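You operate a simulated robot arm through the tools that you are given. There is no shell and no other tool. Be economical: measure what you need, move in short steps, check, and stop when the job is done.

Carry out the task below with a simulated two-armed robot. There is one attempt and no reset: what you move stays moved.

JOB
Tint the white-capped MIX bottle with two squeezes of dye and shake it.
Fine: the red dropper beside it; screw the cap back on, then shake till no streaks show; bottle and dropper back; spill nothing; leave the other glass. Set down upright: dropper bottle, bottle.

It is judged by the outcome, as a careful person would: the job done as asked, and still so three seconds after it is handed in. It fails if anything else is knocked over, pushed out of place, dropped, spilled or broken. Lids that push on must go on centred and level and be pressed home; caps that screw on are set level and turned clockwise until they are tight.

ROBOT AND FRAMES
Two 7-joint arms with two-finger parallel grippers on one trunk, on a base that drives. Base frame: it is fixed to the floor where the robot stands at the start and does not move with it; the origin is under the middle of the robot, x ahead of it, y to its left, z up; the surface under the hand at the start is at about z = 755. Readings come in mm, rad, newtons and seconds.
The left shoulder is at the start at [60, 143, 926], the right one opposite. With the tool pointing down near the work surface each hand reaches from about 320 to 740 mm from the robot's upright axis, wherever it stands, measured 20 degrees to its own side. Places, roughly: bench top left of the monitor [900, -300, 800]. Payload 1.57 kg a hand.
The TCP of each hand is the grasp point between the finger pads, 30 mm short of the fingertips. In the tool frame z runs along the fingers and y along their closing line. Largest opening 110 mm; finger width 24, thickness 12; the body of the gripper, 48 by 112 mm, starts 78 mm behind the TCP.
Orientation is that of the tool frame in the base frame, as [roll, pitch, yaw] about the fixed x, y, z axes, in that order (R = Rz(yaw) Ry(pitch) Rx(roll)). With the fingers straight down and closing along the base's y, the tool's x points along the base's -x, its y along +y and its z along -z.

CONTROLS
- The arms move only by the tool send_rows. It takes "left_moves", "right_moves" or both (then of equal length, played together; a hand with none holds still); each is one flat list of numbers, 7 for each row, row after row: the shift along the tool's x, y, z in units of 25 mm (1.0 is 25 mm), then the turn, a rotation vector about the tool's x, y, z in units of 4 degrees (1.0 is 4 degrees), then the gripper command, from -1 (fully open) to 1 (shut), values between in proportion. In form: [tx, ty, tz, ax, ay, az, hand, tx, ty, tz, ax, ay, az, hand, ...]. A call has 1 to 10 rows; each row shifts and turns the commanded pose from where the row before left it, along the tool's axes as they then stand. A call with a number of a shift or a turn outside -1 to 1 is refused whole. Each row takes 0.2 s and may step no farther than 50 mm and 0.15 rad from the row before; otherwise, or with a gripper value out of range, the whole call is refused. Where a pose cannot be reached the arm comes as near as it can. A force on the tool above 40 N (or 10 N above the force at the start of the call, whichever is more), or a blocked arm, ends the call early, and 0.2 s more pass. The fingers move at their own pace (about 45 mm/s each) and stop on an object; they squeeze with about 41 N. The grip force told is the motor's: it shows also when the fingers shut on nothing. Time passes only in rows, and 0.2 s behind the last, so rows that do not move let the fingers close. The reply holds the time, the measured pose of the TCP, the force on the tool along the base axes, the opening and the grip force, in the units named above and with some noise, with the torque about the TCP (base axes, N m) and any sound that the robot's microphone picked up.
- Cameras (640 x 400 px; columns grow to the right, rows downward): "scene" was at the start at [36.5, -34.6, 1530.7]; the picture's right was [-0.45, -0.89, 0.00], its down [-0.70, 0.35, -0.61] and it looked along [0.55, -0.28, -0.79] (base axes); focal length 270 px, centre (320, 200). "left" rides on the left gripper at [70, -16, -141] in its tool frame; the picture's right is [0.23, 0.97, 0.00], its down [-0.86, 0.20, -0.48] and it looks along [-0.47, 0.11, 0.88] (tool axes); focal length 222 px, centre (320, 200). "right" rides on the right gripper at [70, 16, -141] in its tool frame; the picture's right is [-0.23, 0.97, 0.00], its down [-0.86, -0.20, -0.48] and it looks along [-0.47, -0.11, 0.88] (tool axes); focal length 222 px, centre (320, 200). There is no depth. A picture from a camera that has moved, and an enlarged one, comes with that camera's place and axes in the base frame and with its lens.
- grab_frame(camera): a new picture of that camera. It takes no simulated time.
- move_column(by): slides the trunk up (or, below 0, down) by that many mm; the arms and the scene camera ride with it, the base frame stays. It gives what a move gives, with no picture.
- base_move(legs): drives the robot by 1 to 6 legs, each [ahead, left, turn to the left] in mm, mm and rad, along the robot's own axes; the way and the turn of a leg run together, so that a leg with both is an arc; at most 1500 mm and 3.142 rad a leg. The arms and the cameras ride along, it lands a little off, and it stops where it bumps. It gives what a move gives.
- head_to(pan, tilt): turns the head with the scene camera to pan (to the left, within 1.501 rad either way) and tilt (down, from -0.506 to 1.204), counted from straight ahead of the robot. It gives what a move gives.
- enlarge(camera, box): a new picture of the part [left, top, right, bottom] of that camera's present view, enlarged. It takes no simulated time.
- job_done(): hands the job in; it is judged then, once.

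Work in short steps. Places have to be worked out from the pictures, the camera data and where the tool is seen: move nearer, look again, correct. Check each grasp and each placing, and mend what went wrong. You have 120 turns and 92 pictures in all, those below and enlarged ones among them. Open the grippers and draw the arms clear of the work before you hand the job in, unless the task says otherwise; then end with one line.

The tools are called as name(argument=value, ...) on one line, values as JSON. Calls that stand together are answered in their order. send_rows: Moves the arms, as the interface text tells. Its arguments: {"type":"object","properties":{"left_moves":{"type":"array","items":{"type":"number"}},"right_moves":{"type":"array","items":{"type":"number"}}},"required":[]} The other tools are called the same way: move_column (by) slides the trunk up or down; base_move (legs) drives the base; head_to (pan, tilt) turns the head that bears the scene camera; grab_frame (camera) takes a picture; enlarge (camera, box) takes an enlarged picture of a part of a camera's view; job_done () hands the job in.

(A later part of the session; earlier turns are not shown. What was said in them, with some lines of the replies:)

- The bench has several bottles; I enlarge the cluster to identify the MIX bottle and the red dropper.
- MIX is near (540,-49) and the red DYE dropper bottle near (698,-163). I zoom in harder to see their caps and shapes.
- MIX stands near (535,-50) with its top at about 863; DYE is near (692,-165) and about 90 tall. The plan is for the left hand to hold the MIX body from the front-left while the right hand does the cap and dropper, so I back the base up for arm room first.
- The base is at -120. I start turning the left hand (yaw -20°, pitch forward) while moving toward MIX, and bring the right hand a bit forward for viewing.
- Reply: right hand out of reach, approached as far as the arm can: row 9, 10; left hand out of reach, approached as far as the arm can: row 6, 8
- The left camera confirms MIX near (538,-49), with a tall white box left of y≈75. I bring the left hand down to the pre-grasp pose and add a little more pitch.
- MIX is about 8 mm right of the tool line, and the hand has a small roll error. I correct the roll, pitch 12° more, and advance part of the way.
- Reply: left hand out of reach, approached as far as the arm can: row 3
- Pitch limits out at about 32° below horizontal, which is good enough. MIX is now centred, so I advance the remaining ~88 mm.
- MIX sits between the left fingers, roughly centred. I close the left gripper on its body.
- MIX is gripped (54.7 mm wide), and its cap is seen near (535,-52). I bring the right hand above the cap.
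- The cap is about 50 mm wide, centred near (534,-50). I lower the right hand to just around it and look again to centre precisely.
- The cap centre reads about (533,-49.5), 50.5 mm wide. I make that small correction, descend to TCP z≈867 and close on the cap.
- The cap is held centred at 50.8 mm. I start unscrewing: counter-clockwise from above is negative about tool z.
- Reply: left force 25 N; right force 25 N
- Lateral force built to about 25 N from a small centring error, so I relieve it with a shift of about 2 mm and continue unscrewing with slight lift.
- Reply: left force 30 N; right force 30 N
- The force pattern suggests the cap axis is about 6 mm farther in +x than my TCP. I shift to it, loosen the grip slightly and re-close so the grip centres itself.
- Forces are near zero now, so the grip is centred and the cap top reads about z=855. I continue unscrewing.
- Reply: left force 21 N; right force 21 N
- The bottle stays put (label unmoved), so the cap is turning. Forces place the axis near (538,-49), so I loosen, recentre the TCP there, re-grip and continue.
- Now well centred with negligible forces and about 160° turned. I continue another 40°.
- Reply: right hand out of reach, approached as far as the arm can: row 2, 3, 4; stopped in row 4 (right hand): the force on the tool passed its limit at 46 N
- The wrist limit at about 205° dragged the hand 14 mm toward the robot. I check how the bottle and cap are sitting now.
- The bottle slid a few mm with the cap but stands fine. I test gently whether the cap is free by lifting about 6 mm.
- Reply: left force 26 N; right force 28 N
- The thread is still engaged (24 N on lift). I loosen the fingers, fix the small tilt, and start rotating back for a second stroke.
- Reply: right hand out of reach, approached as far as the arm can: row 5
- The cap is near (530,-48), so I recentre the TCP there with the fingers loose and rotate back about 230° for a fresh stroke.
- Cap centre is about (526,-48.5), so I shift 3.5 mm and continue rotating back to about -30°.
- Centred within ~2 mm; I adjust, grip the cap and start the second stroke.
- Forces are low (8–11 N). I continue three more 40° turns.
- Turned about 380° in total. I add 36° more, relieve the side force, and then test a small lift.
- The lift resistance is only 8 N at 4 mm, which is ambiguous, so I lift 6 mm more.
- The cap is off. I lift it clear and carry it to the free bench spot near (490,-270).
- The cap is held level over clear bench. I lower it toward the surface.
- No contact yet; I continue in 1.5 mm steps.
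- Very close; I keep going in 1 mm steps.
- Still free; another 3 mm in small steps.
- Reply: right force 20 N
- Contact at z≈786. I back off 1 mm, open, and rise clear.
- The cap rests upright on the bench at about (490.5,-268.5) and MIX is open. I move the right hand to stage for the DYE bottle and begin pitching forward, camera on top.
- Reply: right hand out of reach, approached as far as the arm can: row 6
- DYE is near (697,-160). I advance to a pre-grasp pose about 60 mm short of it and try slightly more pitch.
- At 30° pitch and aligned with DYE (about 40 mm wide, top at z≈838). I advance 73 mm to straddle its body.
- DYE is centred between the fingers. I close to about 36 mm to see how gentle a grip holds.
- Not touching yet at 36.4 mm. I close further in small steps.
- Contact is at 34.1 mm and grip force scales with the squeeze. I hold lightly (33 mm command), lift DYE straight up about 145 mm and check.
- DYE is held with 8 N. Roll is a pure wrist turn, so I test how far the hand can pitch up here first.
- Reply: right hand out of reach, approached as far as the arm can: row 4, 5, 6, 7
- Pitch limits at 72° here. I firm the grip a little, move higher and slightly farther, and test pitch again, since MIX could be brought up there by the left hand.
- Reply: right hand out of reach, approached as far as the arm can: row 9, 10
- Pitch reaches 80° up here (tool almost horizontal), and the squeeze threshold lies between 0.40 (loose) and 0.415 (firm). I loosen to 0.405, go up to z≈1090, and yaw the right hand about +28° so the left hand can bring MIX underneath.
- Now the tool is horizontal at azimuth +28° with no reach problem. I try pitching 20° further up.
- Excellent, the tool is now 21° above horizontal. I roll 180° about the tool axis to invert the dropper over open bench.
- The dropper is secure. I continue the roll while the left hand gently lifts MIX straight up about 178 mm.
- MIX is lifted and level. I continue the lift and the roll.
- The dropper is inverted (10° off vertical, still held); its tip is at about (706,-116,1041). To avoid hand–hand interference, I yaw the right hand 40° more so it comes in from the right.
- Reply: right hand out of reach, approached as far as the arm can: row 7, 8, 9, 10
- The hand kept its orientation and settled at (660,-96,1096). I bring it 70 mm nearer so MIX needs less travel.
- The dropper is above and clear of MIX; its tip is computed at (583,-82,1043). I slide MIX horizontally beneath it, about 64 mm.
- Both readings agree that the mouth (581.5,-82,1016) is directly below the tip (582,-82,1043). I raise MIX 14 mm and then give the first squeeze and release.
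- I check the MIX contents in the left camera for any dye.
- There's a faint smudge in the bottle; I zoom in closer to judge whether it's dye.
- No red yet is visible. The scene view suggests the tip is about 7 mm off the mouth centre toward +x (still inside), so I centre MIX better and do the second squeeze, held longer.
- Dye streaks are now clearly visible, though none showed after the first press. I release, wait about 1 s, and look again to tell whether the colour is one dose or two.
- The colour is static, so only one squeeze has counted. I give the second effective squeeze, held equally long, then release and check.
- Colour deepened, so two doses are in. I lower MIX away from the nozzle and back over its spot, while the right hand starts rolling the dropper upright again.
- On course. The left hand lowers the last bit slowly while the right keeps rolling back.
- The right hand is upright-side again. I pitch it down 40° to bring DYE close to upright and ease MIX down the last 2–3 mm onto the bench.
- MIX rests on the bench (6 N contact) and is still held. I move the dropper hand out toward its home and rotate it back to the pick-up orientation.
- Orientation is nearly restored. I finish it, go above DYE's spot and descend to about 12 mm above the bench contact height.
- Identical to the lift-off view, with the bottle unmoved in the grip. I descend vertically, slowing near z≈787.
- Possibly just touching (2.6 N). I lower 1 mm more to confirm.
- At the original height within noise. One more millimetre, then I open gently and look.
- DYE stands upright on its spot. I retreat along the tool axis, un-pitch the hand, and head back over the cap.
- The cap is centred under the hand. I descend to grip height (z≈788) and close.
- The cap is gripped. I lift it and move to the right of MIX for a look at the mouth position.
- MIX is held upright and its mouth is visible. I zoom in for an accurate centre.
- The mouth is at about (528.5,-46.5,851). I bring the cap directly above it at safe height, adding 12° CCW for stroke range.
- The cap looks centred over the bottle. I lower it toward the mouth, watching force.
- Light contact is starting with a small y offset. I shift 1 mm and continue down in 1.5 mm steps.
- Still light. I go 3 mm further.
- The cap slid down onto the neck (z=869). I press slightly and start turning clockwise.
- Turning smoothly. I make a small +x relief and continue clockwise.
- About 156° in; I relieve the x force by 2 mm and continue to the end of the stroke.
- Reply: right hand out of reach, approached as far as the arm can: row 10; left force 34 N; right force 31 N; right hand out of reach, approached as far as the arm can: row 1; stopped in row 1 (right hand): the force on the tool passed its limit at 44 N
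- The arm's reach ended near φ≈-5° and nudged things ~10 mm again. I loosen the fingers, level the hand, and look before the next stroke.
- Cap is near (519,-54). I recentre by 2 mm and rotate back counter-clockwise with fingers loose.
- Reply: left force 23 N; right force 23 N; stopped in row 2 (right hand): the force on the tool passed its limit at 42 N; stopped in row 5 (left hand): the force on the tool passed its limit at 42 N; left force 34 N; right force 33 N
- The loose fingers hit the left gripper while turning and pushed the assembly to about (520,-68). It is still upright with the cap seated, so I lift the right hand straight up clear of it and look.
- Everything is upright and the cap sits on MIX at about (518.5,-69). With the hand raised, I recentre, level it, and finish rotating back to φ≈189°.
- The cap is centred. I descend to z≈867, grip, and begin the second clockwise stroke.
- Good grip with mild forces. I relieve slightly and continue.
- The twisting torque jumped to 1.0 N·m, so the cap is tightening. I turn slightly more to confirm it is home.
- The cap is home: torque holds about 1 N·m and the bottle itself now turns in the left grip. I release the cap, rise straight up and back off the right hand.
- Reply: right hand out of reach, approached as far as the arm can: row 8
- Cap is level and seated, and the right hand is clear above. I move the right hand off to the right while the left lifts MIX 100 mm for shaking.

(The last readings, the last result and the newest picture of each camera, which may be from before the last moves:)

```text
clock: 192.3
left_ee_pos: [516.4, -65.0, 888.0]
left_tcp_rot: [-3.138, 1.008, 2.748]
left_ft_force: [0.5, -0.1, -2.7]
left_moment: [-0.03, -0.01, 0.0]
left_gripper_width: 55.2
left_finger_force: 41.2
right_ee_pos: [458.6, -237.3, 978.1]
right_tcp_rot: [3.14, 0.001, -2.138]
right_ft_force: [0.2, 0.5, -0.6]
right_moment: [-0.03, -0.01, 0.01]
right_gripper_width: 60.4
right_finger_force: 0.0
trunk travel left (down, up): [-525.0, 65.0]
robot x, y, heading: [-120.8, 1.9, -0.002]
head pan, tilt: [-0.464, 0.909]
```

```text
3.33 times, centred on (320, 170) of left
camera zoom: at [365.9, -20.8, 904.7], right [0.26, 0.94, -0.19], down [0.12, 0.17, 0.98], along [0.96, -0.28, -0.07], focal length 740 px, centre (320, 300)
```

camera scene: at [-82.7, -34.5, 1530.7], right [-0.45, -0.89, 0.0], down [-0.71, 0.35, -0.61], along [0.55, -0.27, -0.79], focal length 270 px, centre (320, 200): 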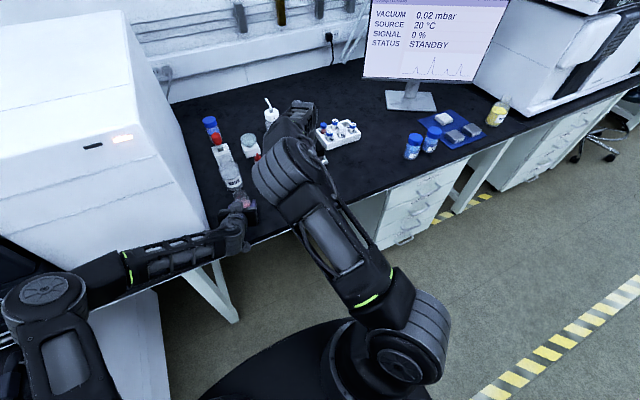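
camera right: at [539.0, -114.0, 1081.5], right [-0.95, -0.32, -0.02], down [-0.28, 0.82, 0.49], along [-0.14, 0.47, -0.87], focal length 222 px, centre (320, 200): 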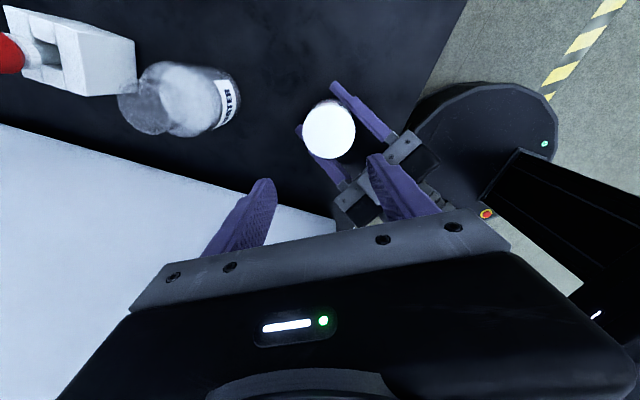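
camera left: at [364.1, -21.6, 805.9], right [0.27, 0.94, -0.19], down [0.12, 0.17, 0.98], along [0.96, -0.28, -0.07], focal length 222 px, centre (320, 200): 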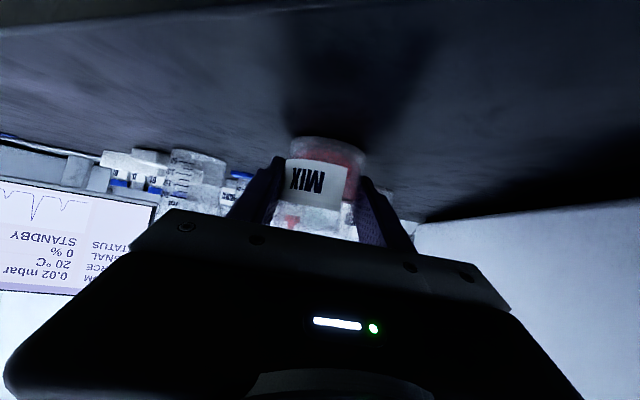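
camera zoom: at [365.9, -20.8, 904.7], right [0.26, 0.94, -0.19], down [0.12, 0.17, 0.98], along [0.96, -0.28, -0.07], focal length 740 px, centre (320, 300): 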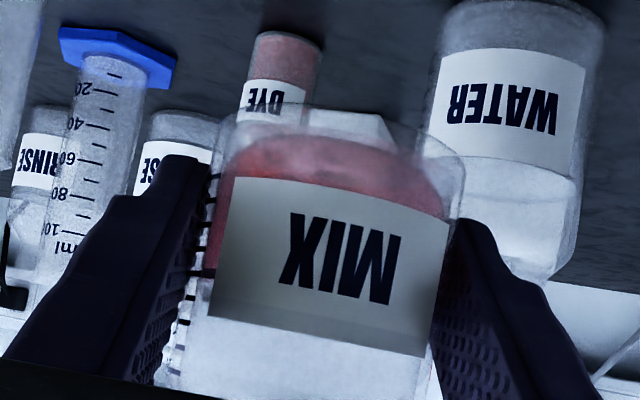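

The colour is spreading but still uneven. I shake a good deal more before looking again.

send_rows(left_moves=[-1, 0, -0.62, 0, 0, 0, 1, -1, 0, -0.62, 0, 0, 0, 1, 1, 0, 0.62, 0, 0, 0, 1, 1, 0, 0.62, 0, 0, 0, 1, -1, 0, -0.62, 0, 0, 0, 1, 1, 0, 0.62, 0, 0, 0, 1, -1, 0, -0.62, 0, 0, 0, 1, 1, 0, 0.62, 0, 0, 0, 1, -1, 0, -0.62, 0, 0, 0, 1, 1, 0, 0.62, 0, 0, 0, 1])

send_rows(left_moves=[-1, 0, -0.62, 0, 0, 0, 1, 1, 0, 0.62, 0, 0, 0, 1, -1, 0, -0.62, 0, 0, 0, 1, 1, 0, 0.62, 0, 0, 0, 1, -1, 0, -0.62, 0, 0, 0, 1, 1, 0, 0.62, 0, 0, 0, 1, -1, 0, -0.62, 0, 0, 0, 1, 1, 0, 0.62, 0, 0, 0, 1, -1, 0, -0.62, 0, 0, 0, 1, 1, 0, 0.62, 0, 0, 0, 1])

send_rows(left_moves=[-1, 0, -0.62, 0, 0, 0, 1, 1, 0, 0.62, 0, 0, 0, 1, -1, 0, -0.62, 0, 0, 0, 1, 1, 0, 0.62, 0, 0, 0, 1, -1, 0, -0.62, 0, 0, 0, 1, 1, 0, 0.62, 0, 0, 0, 1, -1, 0, -0.62, 0, 0, 0, 1, 1, 0, 0.62, 0, 0, 0, 1, -1, 0, -0.62, 0, 0, 0, 1, 1, 0, 0.62, 0, 0, 0, 1])

send_rows(left_moves=[-1, 0, -0.62, 0, 0, 0, 1, 1, 0, 0.62, 0, 0, 0, 1, -1, 0, -0.62, 0, 0, 0, 1, 1, 0, 0.62, 0, 0, 0, 1, -1, 0, -0.62, 0, 0, 0, 1, 1, 0, 0.62, 0, 0, 0, 1, -1, 0, -0.62, 0, 0, 0, 1, 1, 0, 0.62, 0, 0, 0, 1, -1, 0, -0.62, 0, 0, 0, 1, 1, 0, 0.62, 0, 0, 0, 1])

enlarge(camera="left", box=[230, 110, 410, 230])

```text
clock: 194.5
left_ee_pos: [518.3, -65.6, 889.3]
left_tcp_rot: [-3.14, 1.008, 2.745]
left_ft_force: [-0.7, 0.2, -3.1]
left_moment: [0.01, -0.01, 0.01]
left_gripper_width: 55.1
left_finger_force: 41.2
right_ee_pos: [458.3, -236.1, 978.7]
right_tcp_rot: [3.14, 0.0, -2.138]
right_ft_force: [-0.5, 0.0, 0.4]
right_moment: [0.03, 0.02, -0.03]
right_gripper_width: 60.6
right_finger_force: 0.0
trunk travel left (down, up): [-525.0, 65.0]
robot x, y, heading: [-120.4, 0.1, 0.001]
head pan, tilt: [-0.464, 0.909]
```

```text
clock: 196.7
left_ee_pos: [519.8, -64.9, 887.3]
left_tcp_rot: [3.141, 1.008, 2.747]
left_ft_force: [0.3, -0.5, -1.9]
left_moment: [0.0, 0.02, -0.01]
left_gripper_width: 55.1
left_finger_force: 41.0
right_ee_pos: [457.4, -237.4, 978.7]
right_tcp_rot: [3.141, -0.001, -2.138]
right_ft_force: [1.0, 0.7, -0.5]
right_moment: [0.01, 0.02, 0.03]
right_gripper_width: 60.6
right_finger_force: 0.0
trunk travel left (down, up): [-525.0, 65.0]
robot x, y, heading: [-118.7, -1.7, 0.002]
head pan, tilt: [-0.464, 0.909]
```

```text
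clock: 198.9
left_ee_pos: [515.6, -65.2, 888.9]
left_tcp_rot: [3.141, 1.008, 2.746]
left_ft_force: [-0.9, -0.1, -2.3]
left_moment: [0.01, 0.03, -0.02]
left_gripper_width: 55.2
left_finger_force: 41.5
right_ee_pos: [457.6, -238.3, 978.5]
right_tcp_rot: [3.14, 0.001, -2.138]
right_ft_force: [-0.2, 0.6, -0.2]
right_moment: [0.02, 0.02, 0.02]
right_gripper_width: 60.5
right_finger_force: 0.1
trunk travel left (down, up): [-525.0, 65.0]
robot x, y, heading: [-119.2, -2.5, -0.0]
head pan, tilt: [-0.464, 0.909]
```

```text
clock: 201.1
left_ee_pos: [517.9, -65.6, 888.0]
left_tcp_rot: [3.141, 1.008, 2.747]
left_ft_force: [0.3, -0.4, -2.4]
left_moment: [0.02, 0.02, -0.03]
left_gripper_width: 54.8
left_finger_force: 40.9
right_ee_pos: [457.7, -237.5, 978.9]
right_tcp_rot: [3.14, 0.001, -2.139]
right_ft_force: [0.6, -1.1, -0.8]
right_moment: [-0.01, 0.01, -0.04]
right_gripper_width: 61.0
right_finger_force: 0.0
trunk travel left (down, up): [-525.0, 65.0]
robot x, y, heading: [-112.4, 0.3, 0.002]
head pan, tilt: [-0.464, 0.909]
```

```text
3.33 times, centred on (320, 170) of left
camera zoom: at [366.1, -20.7, 904.9], right [0.26, 0.95, -0.19], down [0.12, 0.17, 0.98], along [0.96, -0.28, -0.07], focal length 740 px, centre (320, 300)
```

zoom: 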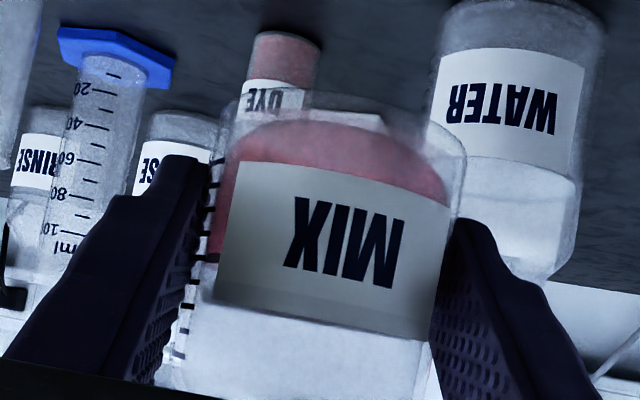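

Much more even now; I shake three more rounds to be sure.

send_rows(left_moves=[-1, 0, -0.62, 0, 0, 0, 1, 1, 0, 0.62, 0, 0, 0, 1, -1, 0, -0.62, 0, 0, 0, 1, 1, 0, 0.62, 0, 0, 0, 1, -1, 0, -0.62, 0, 0, 0, 1, 1, 0, 0.62, 0, 0, 0, 1, -1, 0, -0.62, 0, 0, 0, 1, 1, 0, 0.62, 0, 0, 0, 1, -1, 0, -0.62, 0, 0, 0, 1, 1, 0, 0.62, 0, 0, 0, 1])

send_rows(left_moves=[-1, 0, -0.62, 0, 0, 0, 1, 1, 0, 0.62, 0, 0, 0, 1, -1, 0, -0.62, 0, 0, 0, 1, 1, 0, 0.62, 0, 0, 0, 1, -1, 0, -0.62, 0, 0, 0, 1, 1, 0, 0.62, 0, 0, 0, 1, -1, 0, -0.62, 0, 0, 0, 1, 1, 0, 0.62, 0, 0, 0, 1, -1, 0, -0.62, 0, 0, 0, 1, 1, 0, 0.62, 0, 0, 0, 1])

send_rows(left_moves=[-1, 0, -0.62, 0, 0, 0, 1, 1, 0, 0.62, 0, 0, 0, 1, -1, 0, -0.62, 0, 0, 0, 1, 1, 0, 0.62, 0, 0, 0, 1, -1, 0, -0.62, 0, 0, 0, 1, 1, 0, 0.62, 0, 0, 0, 1, -1, 0, -0.62, 0, 0, 0, 1, 1, 0, 0.62, 0, 0, 0, 1, -1, 0, -0.62, 0, 0, 0, 1, 1, 0, 0.62, 0, 0, 0, 1])

enlarge(camera="left", box=[270, 120, 390, 200])

```text
clock: 203.3
left_ee_pos: [516.3, -65.2, 887.5]
left_tcp_rot: [-3.14, 1.009, 2.746]
left_ft_force: [-1.3, 0.5, -3.5]
left_moment: [-0.01, 0.03, 0.02]
left_gripper_width: 55.2
left_finger_force: 40.6
right_ee_pos: [458.1, -237.0, 977.2]
right_tcp_rot: [3.14, 0.002, -2.138]
right_ft_force: [-0.6, 0.4, 0.5]
right_moment: [-0.01, 0.0, -0.02]
right_gripper_width: 60.5
right_finger_force: 0.1
trunk travel left (down, up): [-525.0, 65.0]
robot x, y, heading: [-118.8, 1.0, 0.004]
head pan, tilt: [-0.464, 0.909]
```

```text
clock: 205.5
left_ee_pos: [516.8, -68.6, 888.8]
left_tcp_rot: [-3.141, 1.009, 2.747]
left_ft_force: [1.2, -0.2, -1.2]
left_moment: [0.02, 0.03, 0.01]
left_gripper_width: 54.9
left_finger_force: 41.3
right_ee_pos: [458.1, -237.3, 978.1]
right_tcp_rot: [3.139, -0.001, -2.138]
right_ft_force: [-0.3, -0.7, -0.8]
right_moment: [-0.02, 0.02, -0.02]
right_gripper_width: 60.4
right_finger_force: 0.1
trunk travel left (down, up): [-525.0, 65.0]
robot x, y, heading: [-116.4, -0.4, 0.001]
head pan, tilt: [-0.464, 0.909]
```

```text
clock: 207.7
left_ee_pos: [514.2, -66.9, 888.3]
left_tcp_rot: [-3.14, 1.009, 2.747]
left_ft_force: [-0.3, 0.4, -1.7]
left_moment: [-0.03, 0.02, -0.01]
left_gripper_width: 55.2
left_finger_force: 40.9
right_ee_pos: [459.0, -237.3, 977.4]
right_tcp_rot: [3.14, 0.0, -2.137]
right_ft_force: [1.4, 0.1, 0.3]
right_moment: [0.01, 0.0, 0.03]
right_gripper_width: 60.4
right_finger_force: 0.0
trunk travel left (down, up): [-525.0, 65.0]
robot x, y, heading: [-120.9, -1.3, -0.001]
head pan, tilt: [-0.464, 0.909]
```

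```text
5.00 times, centred on (330, 160) of left
camera zoom: at [363.6, -21.9, 905.3], right [0.26, 0.94, -0.19], down [0.12, 0.17, 0.98], along [0.96, -0.28, -0.07], focal length 1111 px, centre (270, 400)
```

zoom: 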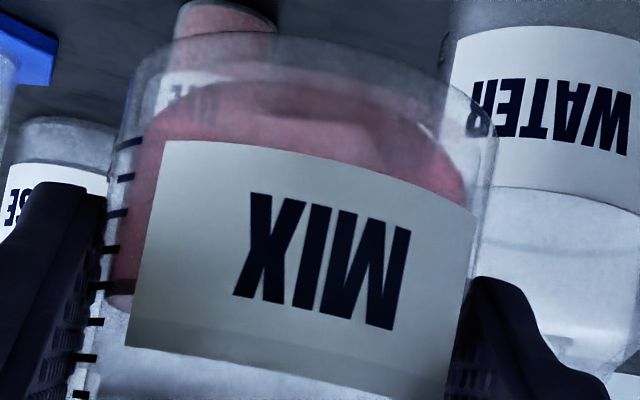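

The liquid is evenly pink. I add two more shake rounds for safety, then move MIX back over its original spot and descend most of the way.

send_rows(left_moves=[-1, 0, -0.62, 0, 0, 0, 1, 1, 0, 0.62, 0, 0, 0, 1, -1, 0, -0.62, 0, 0, 0, 1, 1, 0, 0.62, 0, 0, 0, 1, -1, 0, -0.62, 0, 0, 0, 1, 1, 0, 0.62, 0, 0, 0, 1, -1, 0, -0.62, 0, 0, 0, 1, 1, 0, 0.62, 0, 0, 0, 1, -1, 0, -0.62, 0, 0, 0, 1, 1, 0, 0.62, 0, 0, 0, 1])

send_rows(left_moves=[-1, 0, -0.62, 0, 0, 0, 1, 1, 0, 0.62, 0, 0, 0, 1, -1, 0, -0.62, 0, 0, 0, 1, 1, 0, 0.62, 0, 0, 0, 1, -1, 0, -0.62, 0, 0, 0, 1, 1, 0, 0.62, 0, 0, 0, 1, -1, 0, -0.62, 0, 0, 0, 1, 1, 0, 0.62, 0, 0, 0, 1, -1, 0, -0.62, 0, 0, 0, 1, 1, 0, 0.62, 0, 0, 0, 1])

send_rows(left_moves=[-0.11, 0.52, 0.175, 0, 0, 0, 1, -0.11, 0.52, 0.175, 0, 0, 0, 1, 0.508, 0, 0.319, 0, 0, 0, 1, 0.508, 0, 0.319, 0, 0, 0, 1, 0.508, 0, 0.319, 0, 0, 0, 1, 0.508, 0, 0.319, 0, 0, 0, 1, 0.508, 0, 0.319, 0, 0, 0, 1, 0.15, 0, 0.094, 0, 0, 0, 1, 0, 0, 0, 0, 0, 0, 1])

```text
clock: 209.9
left_ee_pos: [516.7, -66.7, 887.2]
left_tcp_rot: [-3.14, 1.009, 2.747]
left_ft_force: [-0.2, 0.6, -2.2]
left_moment: [-0.01, 0.06, -0.01]
left_gripper_width: 55.2
left_finger_force: 41.1
right_ee_pos: [458.5, -237.8, 978.8]
right_tcp_rot: [3.14, -0.001, -2.138]
right_ft_force: [0.1, 0.4, -0.7]
right_moment: [-0.02, 0.0, 0.01]
right_gripper_width: 60.4
right_finger_force: 0.1
trunk travel left (down, up): [-525.0, 65.0]
robot x, y, heading: [-118.9, 2.6, 0.002]
head pan, tilt: [-0.464, 0.909]
```

```text
clock: 212.1
left_ee_pos: [518.6, -66.5, 890.5]
left_tcp_rot: [3.141, 1.009, 2.747]
left_ft_force: [0.2, -0.2, -1.2]
left_moment: [0.01, -0.01, 0.0]
left_gripper_width: 54.8
left_finger_force: 40.9
right_ee_pos: [457.4, -237.7, 978.0]
right_tcp_rot: [3.14, 0.002, -2.139]
right_ft_force: [0.0, 0.6, 0.3]
right_moment: [0.0, -0.01, -0.02]
right_gripper_width: 60.8
right_finger_force: 0.0
trunk travel left (down, up): [-525.0, 65.0]
robot x, y, heading: [-119.9, -0.6, 0.005]
head pan, tilt: [-0.464, 0.909]
```

```text
clock: 214.1
left_ee_pos: [535.3, -46.0, 809.1]
left_tcp_rot: [3.142, 1.01, 2.746]
left_ft_force: [-0.4, 0.9, -1.8]
left_moment: [0.01, -0.02, 0.0]
left_gripper_width: 55.0
left_finger_force: 41.0
right_ee_pos: [456.7, -237.3, 978.3]
right_tcp_rot: [3.14, 0.0, -2.136]
right_ft_force: [0.1, -0.4, -0.3]
right_moment: [-0.02, 0.0, 0.02]
right_gripper_width: 60.3
right_finger_force: 0.0
trunk travel left (down, up): [-525.0, 65.0]
robot x, y, heading: [-122.8, -4.1, 0.005]
head pan, tilt: [-0.464, 0.909]
```

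MIX is over its spot at TCP z=809. I lower in 1–2 mm steps and watch for contact.

send_rows(left_moves=[0.068, 0, 0.043, 0, 0, 0, 1, 0.068, 0, 0.043, 0, 0, 0, 1, 0.068, 0, 0.043, 0, 0, 0, 1, 0.068, 0, 0.043, 0, 0, 0, 1, 0.05, 0, 0.032, 0, 0, 0, 1, 0.05, 0, 0.032, 0, 0, 0, 1, 0, 0, 0, 0, 0, 0, 1])

enlarge(camera="left", box=[230, 90, 410, 230])

```text
clock: 215.7
left_ee_pos: [536.4, -46.4, 799.0]
left_tcp_rot: [3.141, 1.011, 2.745]
left_ft_force: [-0.2, 0.1, -2.9]
left_moment: [0.01, 0.03, -0.04]
left_gripper_width: 55.1
left_finger_force: 41.1
right_ee_pos: [458.1, -236.3, 978.9]
right_tcp_rot: [3.142, 0.0, -2.138]
right_ft_force: [-0.4, 1.1, -0.7]
right_moment: [-0.03, 0.01, -0.02]
right_gripper_width: 60.2
right_finger_force: 0.1
trunk travel left (down, up): [-525.0, 65.0]
robot x, y, heading: [-119.1, 1.2, -0.002]
head pan, tilt: [-0.464, 0.909]
```

```text
2.86 times, centred on (320, 160) of left
camera zoom: at [384.7, -1.8, 815.2], right [0.26, 0.94, -0.19], down [0.12, 0.16, 0.98], along [0.96, -0.28, -0.07], focal length 635 px, centre (320, 314)
```

zoom: 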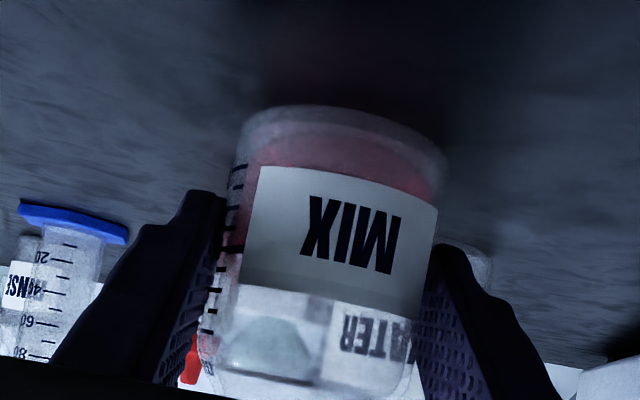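

No contact yet. I keep lowering about 1 mm per row.

send_rows(left_moves=[0.034, 0, 0.021, 0, 0, 0, 1, 0.034, 0, 0.021, 0, 0, 0, 1, 0.034, 0, 0.021, 0, 0, 0, 1, 0.034, 0, 0.021, 0, 0, 0, 1, 0.034, 0, 0.021, 0, 0, 0, 1, 0, 0, 0, 0, 0, 0, 1])

```text
clock: 217.1
left_ee_pos: [535.3, -46.0, 796.5]
left_tcp_rot: [3.141, 1.016, 2.744]
left_ft_force: [-1.9, 1.8, 19.3]
left_moment: [-0.22, -0.62, 0.05]
left_gripper_width: 54.9
left_finger_force: 41.2
right_ee_pos: [456.3, -237.0, 979.8]
right_tcp_rot: [-3.139, 0.0, -2.139]
right_ft_force: [-0.9, 0.2, -0.5]
right_moment: [0.02, -0.02, 0.02]
right_gripper_width: 60.5
right_finger_force: 0.1
trunk travel left (down, up): [-525.0, 65.0]
robot x, y, heading: [-122.0, 0.2, 0.006]
head pan, tilt: [-0.464, 0.909]
```

Contact reached (19 N). I relieve about 2.5 mm, then open the left fingers gently.

send_rows(left_moves=[-0.05, 0, -0.031, 0, 0, 0, 1, -0.04, 0, -0.025, 0, 0, 0, 1, 0, 0, 0, 0, 0, 0, 1])

```text
clock: 217.9
left_ee_pos: [535.7, -46.4, 797.6]
left_tcp_rot: [3.14, 1.012, 2.742]
left_ft_force: [6.3, -1.2, 15.7]
left_moment: [-0.25, -0.8, 0.05]
left_gripper_width: 54.8
left_finger_force: 41.2
right_ee_pos: [455.7, -237.4, 979.8]
right_tcp_rot: [-3.141, -0.001, -2.138]
right_ft_force: [-0.3, -0.2, -0.2]
right_moment: [-0.01, 0.0, -0.01]
right_gripper_width: 60.6
right_finger_force: 0.1
trunk travel left (down, up): [-525.0, 65.0]
robot x, y, heading: [-118.2, -1.6, 0.003]
head pan, tilt: [-0.464, 0.909]
```

Still 16 N; I relieve a bit more.

send_rows(left_moves=[-0.04, 0, -0.025, 0, 0, 0, 1, 0, 0, 0, 0, 0, 0, 1])

```text
clock: 218.5
left_ee_pos: [534.0, -46.3, 797.9]
left_tcp_rot: [-3.14, 1.008, 2.747]
left_ft_force: [3.2, -1.0, 10.3]
left_moment: [-0.18, -0.53, 0.03]
left_gripper_width: 55.1
left_finger_force: 40.3
right_ee_pos: [457.8, -237.0, 979.3]
right_tcp_rot: [3.141, 0.0, -2.141]
right_ft_force: [0.5, -0.4, -0.5]
right_moment: [0.0, -0.04, 0.03]
right_gripper_width: 60.7
right_finger_force: 0.0
trunk travel left (down, up): [-525.0, 65.0]
robot x, y, heading: [-117.4, -2.8, 0.005]
head pan, tilt: [-0.464, 0.909]
```

Down to 10 N. One more small relief, then I open and retreat slightly along the tool axis only after checking.

send_rows(left_moves=[-0.04, 0, -0.025, 0, 0, 0, 1, -0.02, 0, -0.0125, 0, 0, 0, 1, 0, 0, 0, 0, 0, 0, -0.1, 0, 0, 0, 0, 0, 0, -0.3, 0, 0, 0, 0, 0, 0, -0.6, 0, 0, 0, 0, 0, 0, -0.6, 0, 0, 0, 0, 0, 0, -0.6])

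grab_frame(camera="left")

```text
clock: 220.1
left_ee_pos: [535.5, -47.5, 799.2]
left_tcp_rot: [-3.14, 1.012, 2.745]
left_ft_force: [0.1, 0.1, -0.1]
left_moment: [0.01, -0.05, 0.0]
left_gripper_width: 88.2
left_finger_force: 0.1
right_ee_pos: [458.4, -236.5, 978.5]
right_tcp_rot: [3.141, 0.001, -2.138]
right_ft_force: [0.5, 0.1, 0.6]
right_moment: [0.02, 0.01, -0.06]
right_gripper_width: 60.4
right_finger_force: 0.0
trunk travel left (down, up): [-525.0, 65.0]
robot x, y, heading: [-120.1, -3.1, -0.003]
head pan, tilt: [-0.464, 0.909]
```

```text
4 pictures are left
camera left: at [384.1, -1.3, 815.5], right [0.26, 0.94, -0.19], down [0.12, 0.16, 0.98], along [0.96, -0.28, -0.07], focal length 222 px, centre (320, 200)
```

left: 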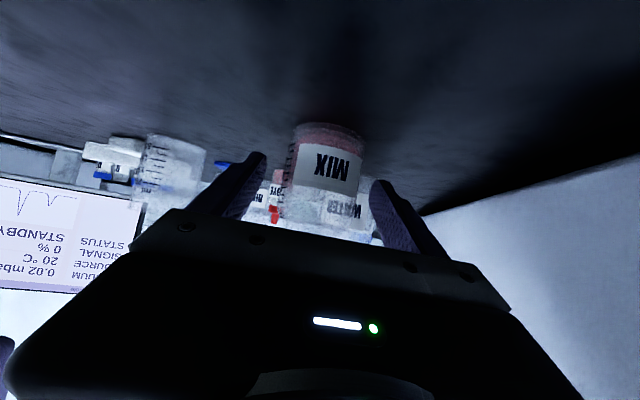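

MIX stands upright with the fingers free. I withdraw the left hand straight back and check the whole scene.

send_rows(left_moves=[0, 0, -0.6, 0, 0, 0, -0.6, 0, 0, -1, 0, 0, 0, -0.6, 0, 0, -1, 0, 0, 0, -0.6, 0, 0, -1, 0, 0, 0, -0.6, 0, 0, -1, 0, 0, 0, -0.6, 0, 0, -1, 0, 0, 0, -0.6], right_moves=[0, 0, 0, 0, 0, 0, -0.1, 0.5, 0, 0, 0, 0, 0, -0.3, 0.5, 0, 0, 0, 0, 0, -0.5, 0.5, 0, 0, 0, 0, 0, -0.6, 0.5, 0, 0, 0, 0, 0, -0.6, 0, 0, 0, 0, 0, 0, -0.6])

enlarge(camera="scene", box=[180, 90, 360, 240])

enlarge(camera="left", box=[220, 60, 420, 230])

```text
clock: 221.5
left_ee_pos: [425.8, -0.0, 874.6]
left_tcp_rot: [3.141, 1.01, 2.745]
left_ft_force: [-0.3, 0.1, 0.4]
left_moment: [0.01, -0.01, -0.01]
left_gripper_width: 87.9
left_finger_force: 0.0
right_ee_pos: [428.9, -278.7, 980.2]
right_tcp_rot: [3.14, 0.0, -2.135]
right_ft_force: [0.5, 0.3, -1.4]
right_moment: [-0.01, -0.01, 0.03]
right_gripper_width: 87.9
right_finger_force: 0.0
trunk travel left (down, up): [-525.0, 65.0]
robot x, y, heading: [-119.4, -1.5, -0.001]
head pan, tilt: [-0.464, 0.909]
```

```text
2.67 times, centred on (270, 165) of scene
camera zoom: at [-82.6, -34.4, 1530.7], right [-0.45, -0.89, 0.0], down [-0.71, 0.35, -0.61], along [0.55, -0.27, -0.79], focal length 720 px, centre (453, 293)
```

zoom: 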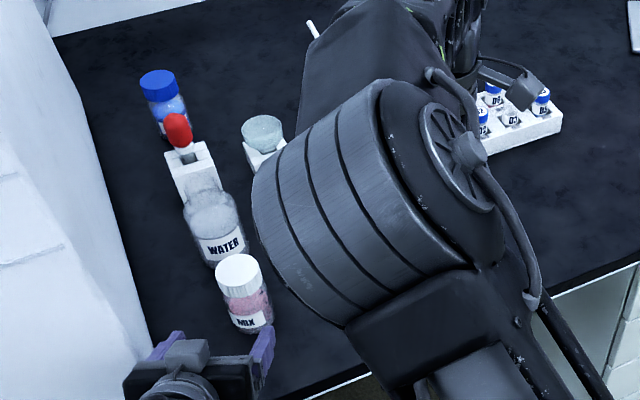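

```text
2.35 times, centred on (320, 145) of left
camera zoom: at [273.9, 44.6, 891.0], right [0.26, 0.95, -0.19], down [0.12, 0.16, 0.98], along [0.96, -0.28, -0.07], focal length 523 px, centre (320, 329)
```

zoom: 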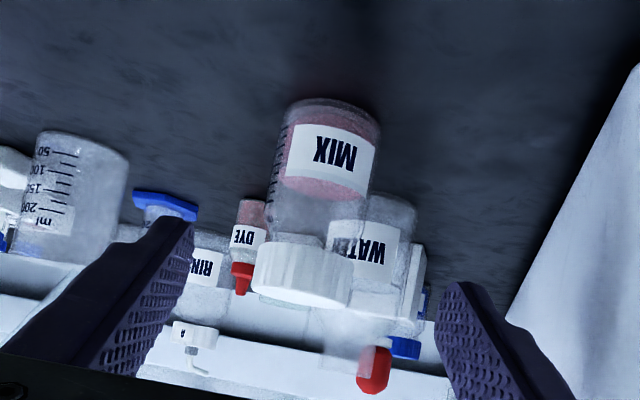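

MIX is capped level, evenly pink and upright on its spot. DYE stands upright on its own spot, the surrounding glass in view is undisturbed, and both hands are open and clear, so I hand in.

job_done()

```text
The job is handed in.
```

The MIX bottle has two counted squeezes of red dye, its cap is screwed on tight, and it was shaken until evenly pink; MIX and the dropper bottle are back upright in place. I pressed the dropper three times: the first press put no colour in the bottle, so I left it out of the count.
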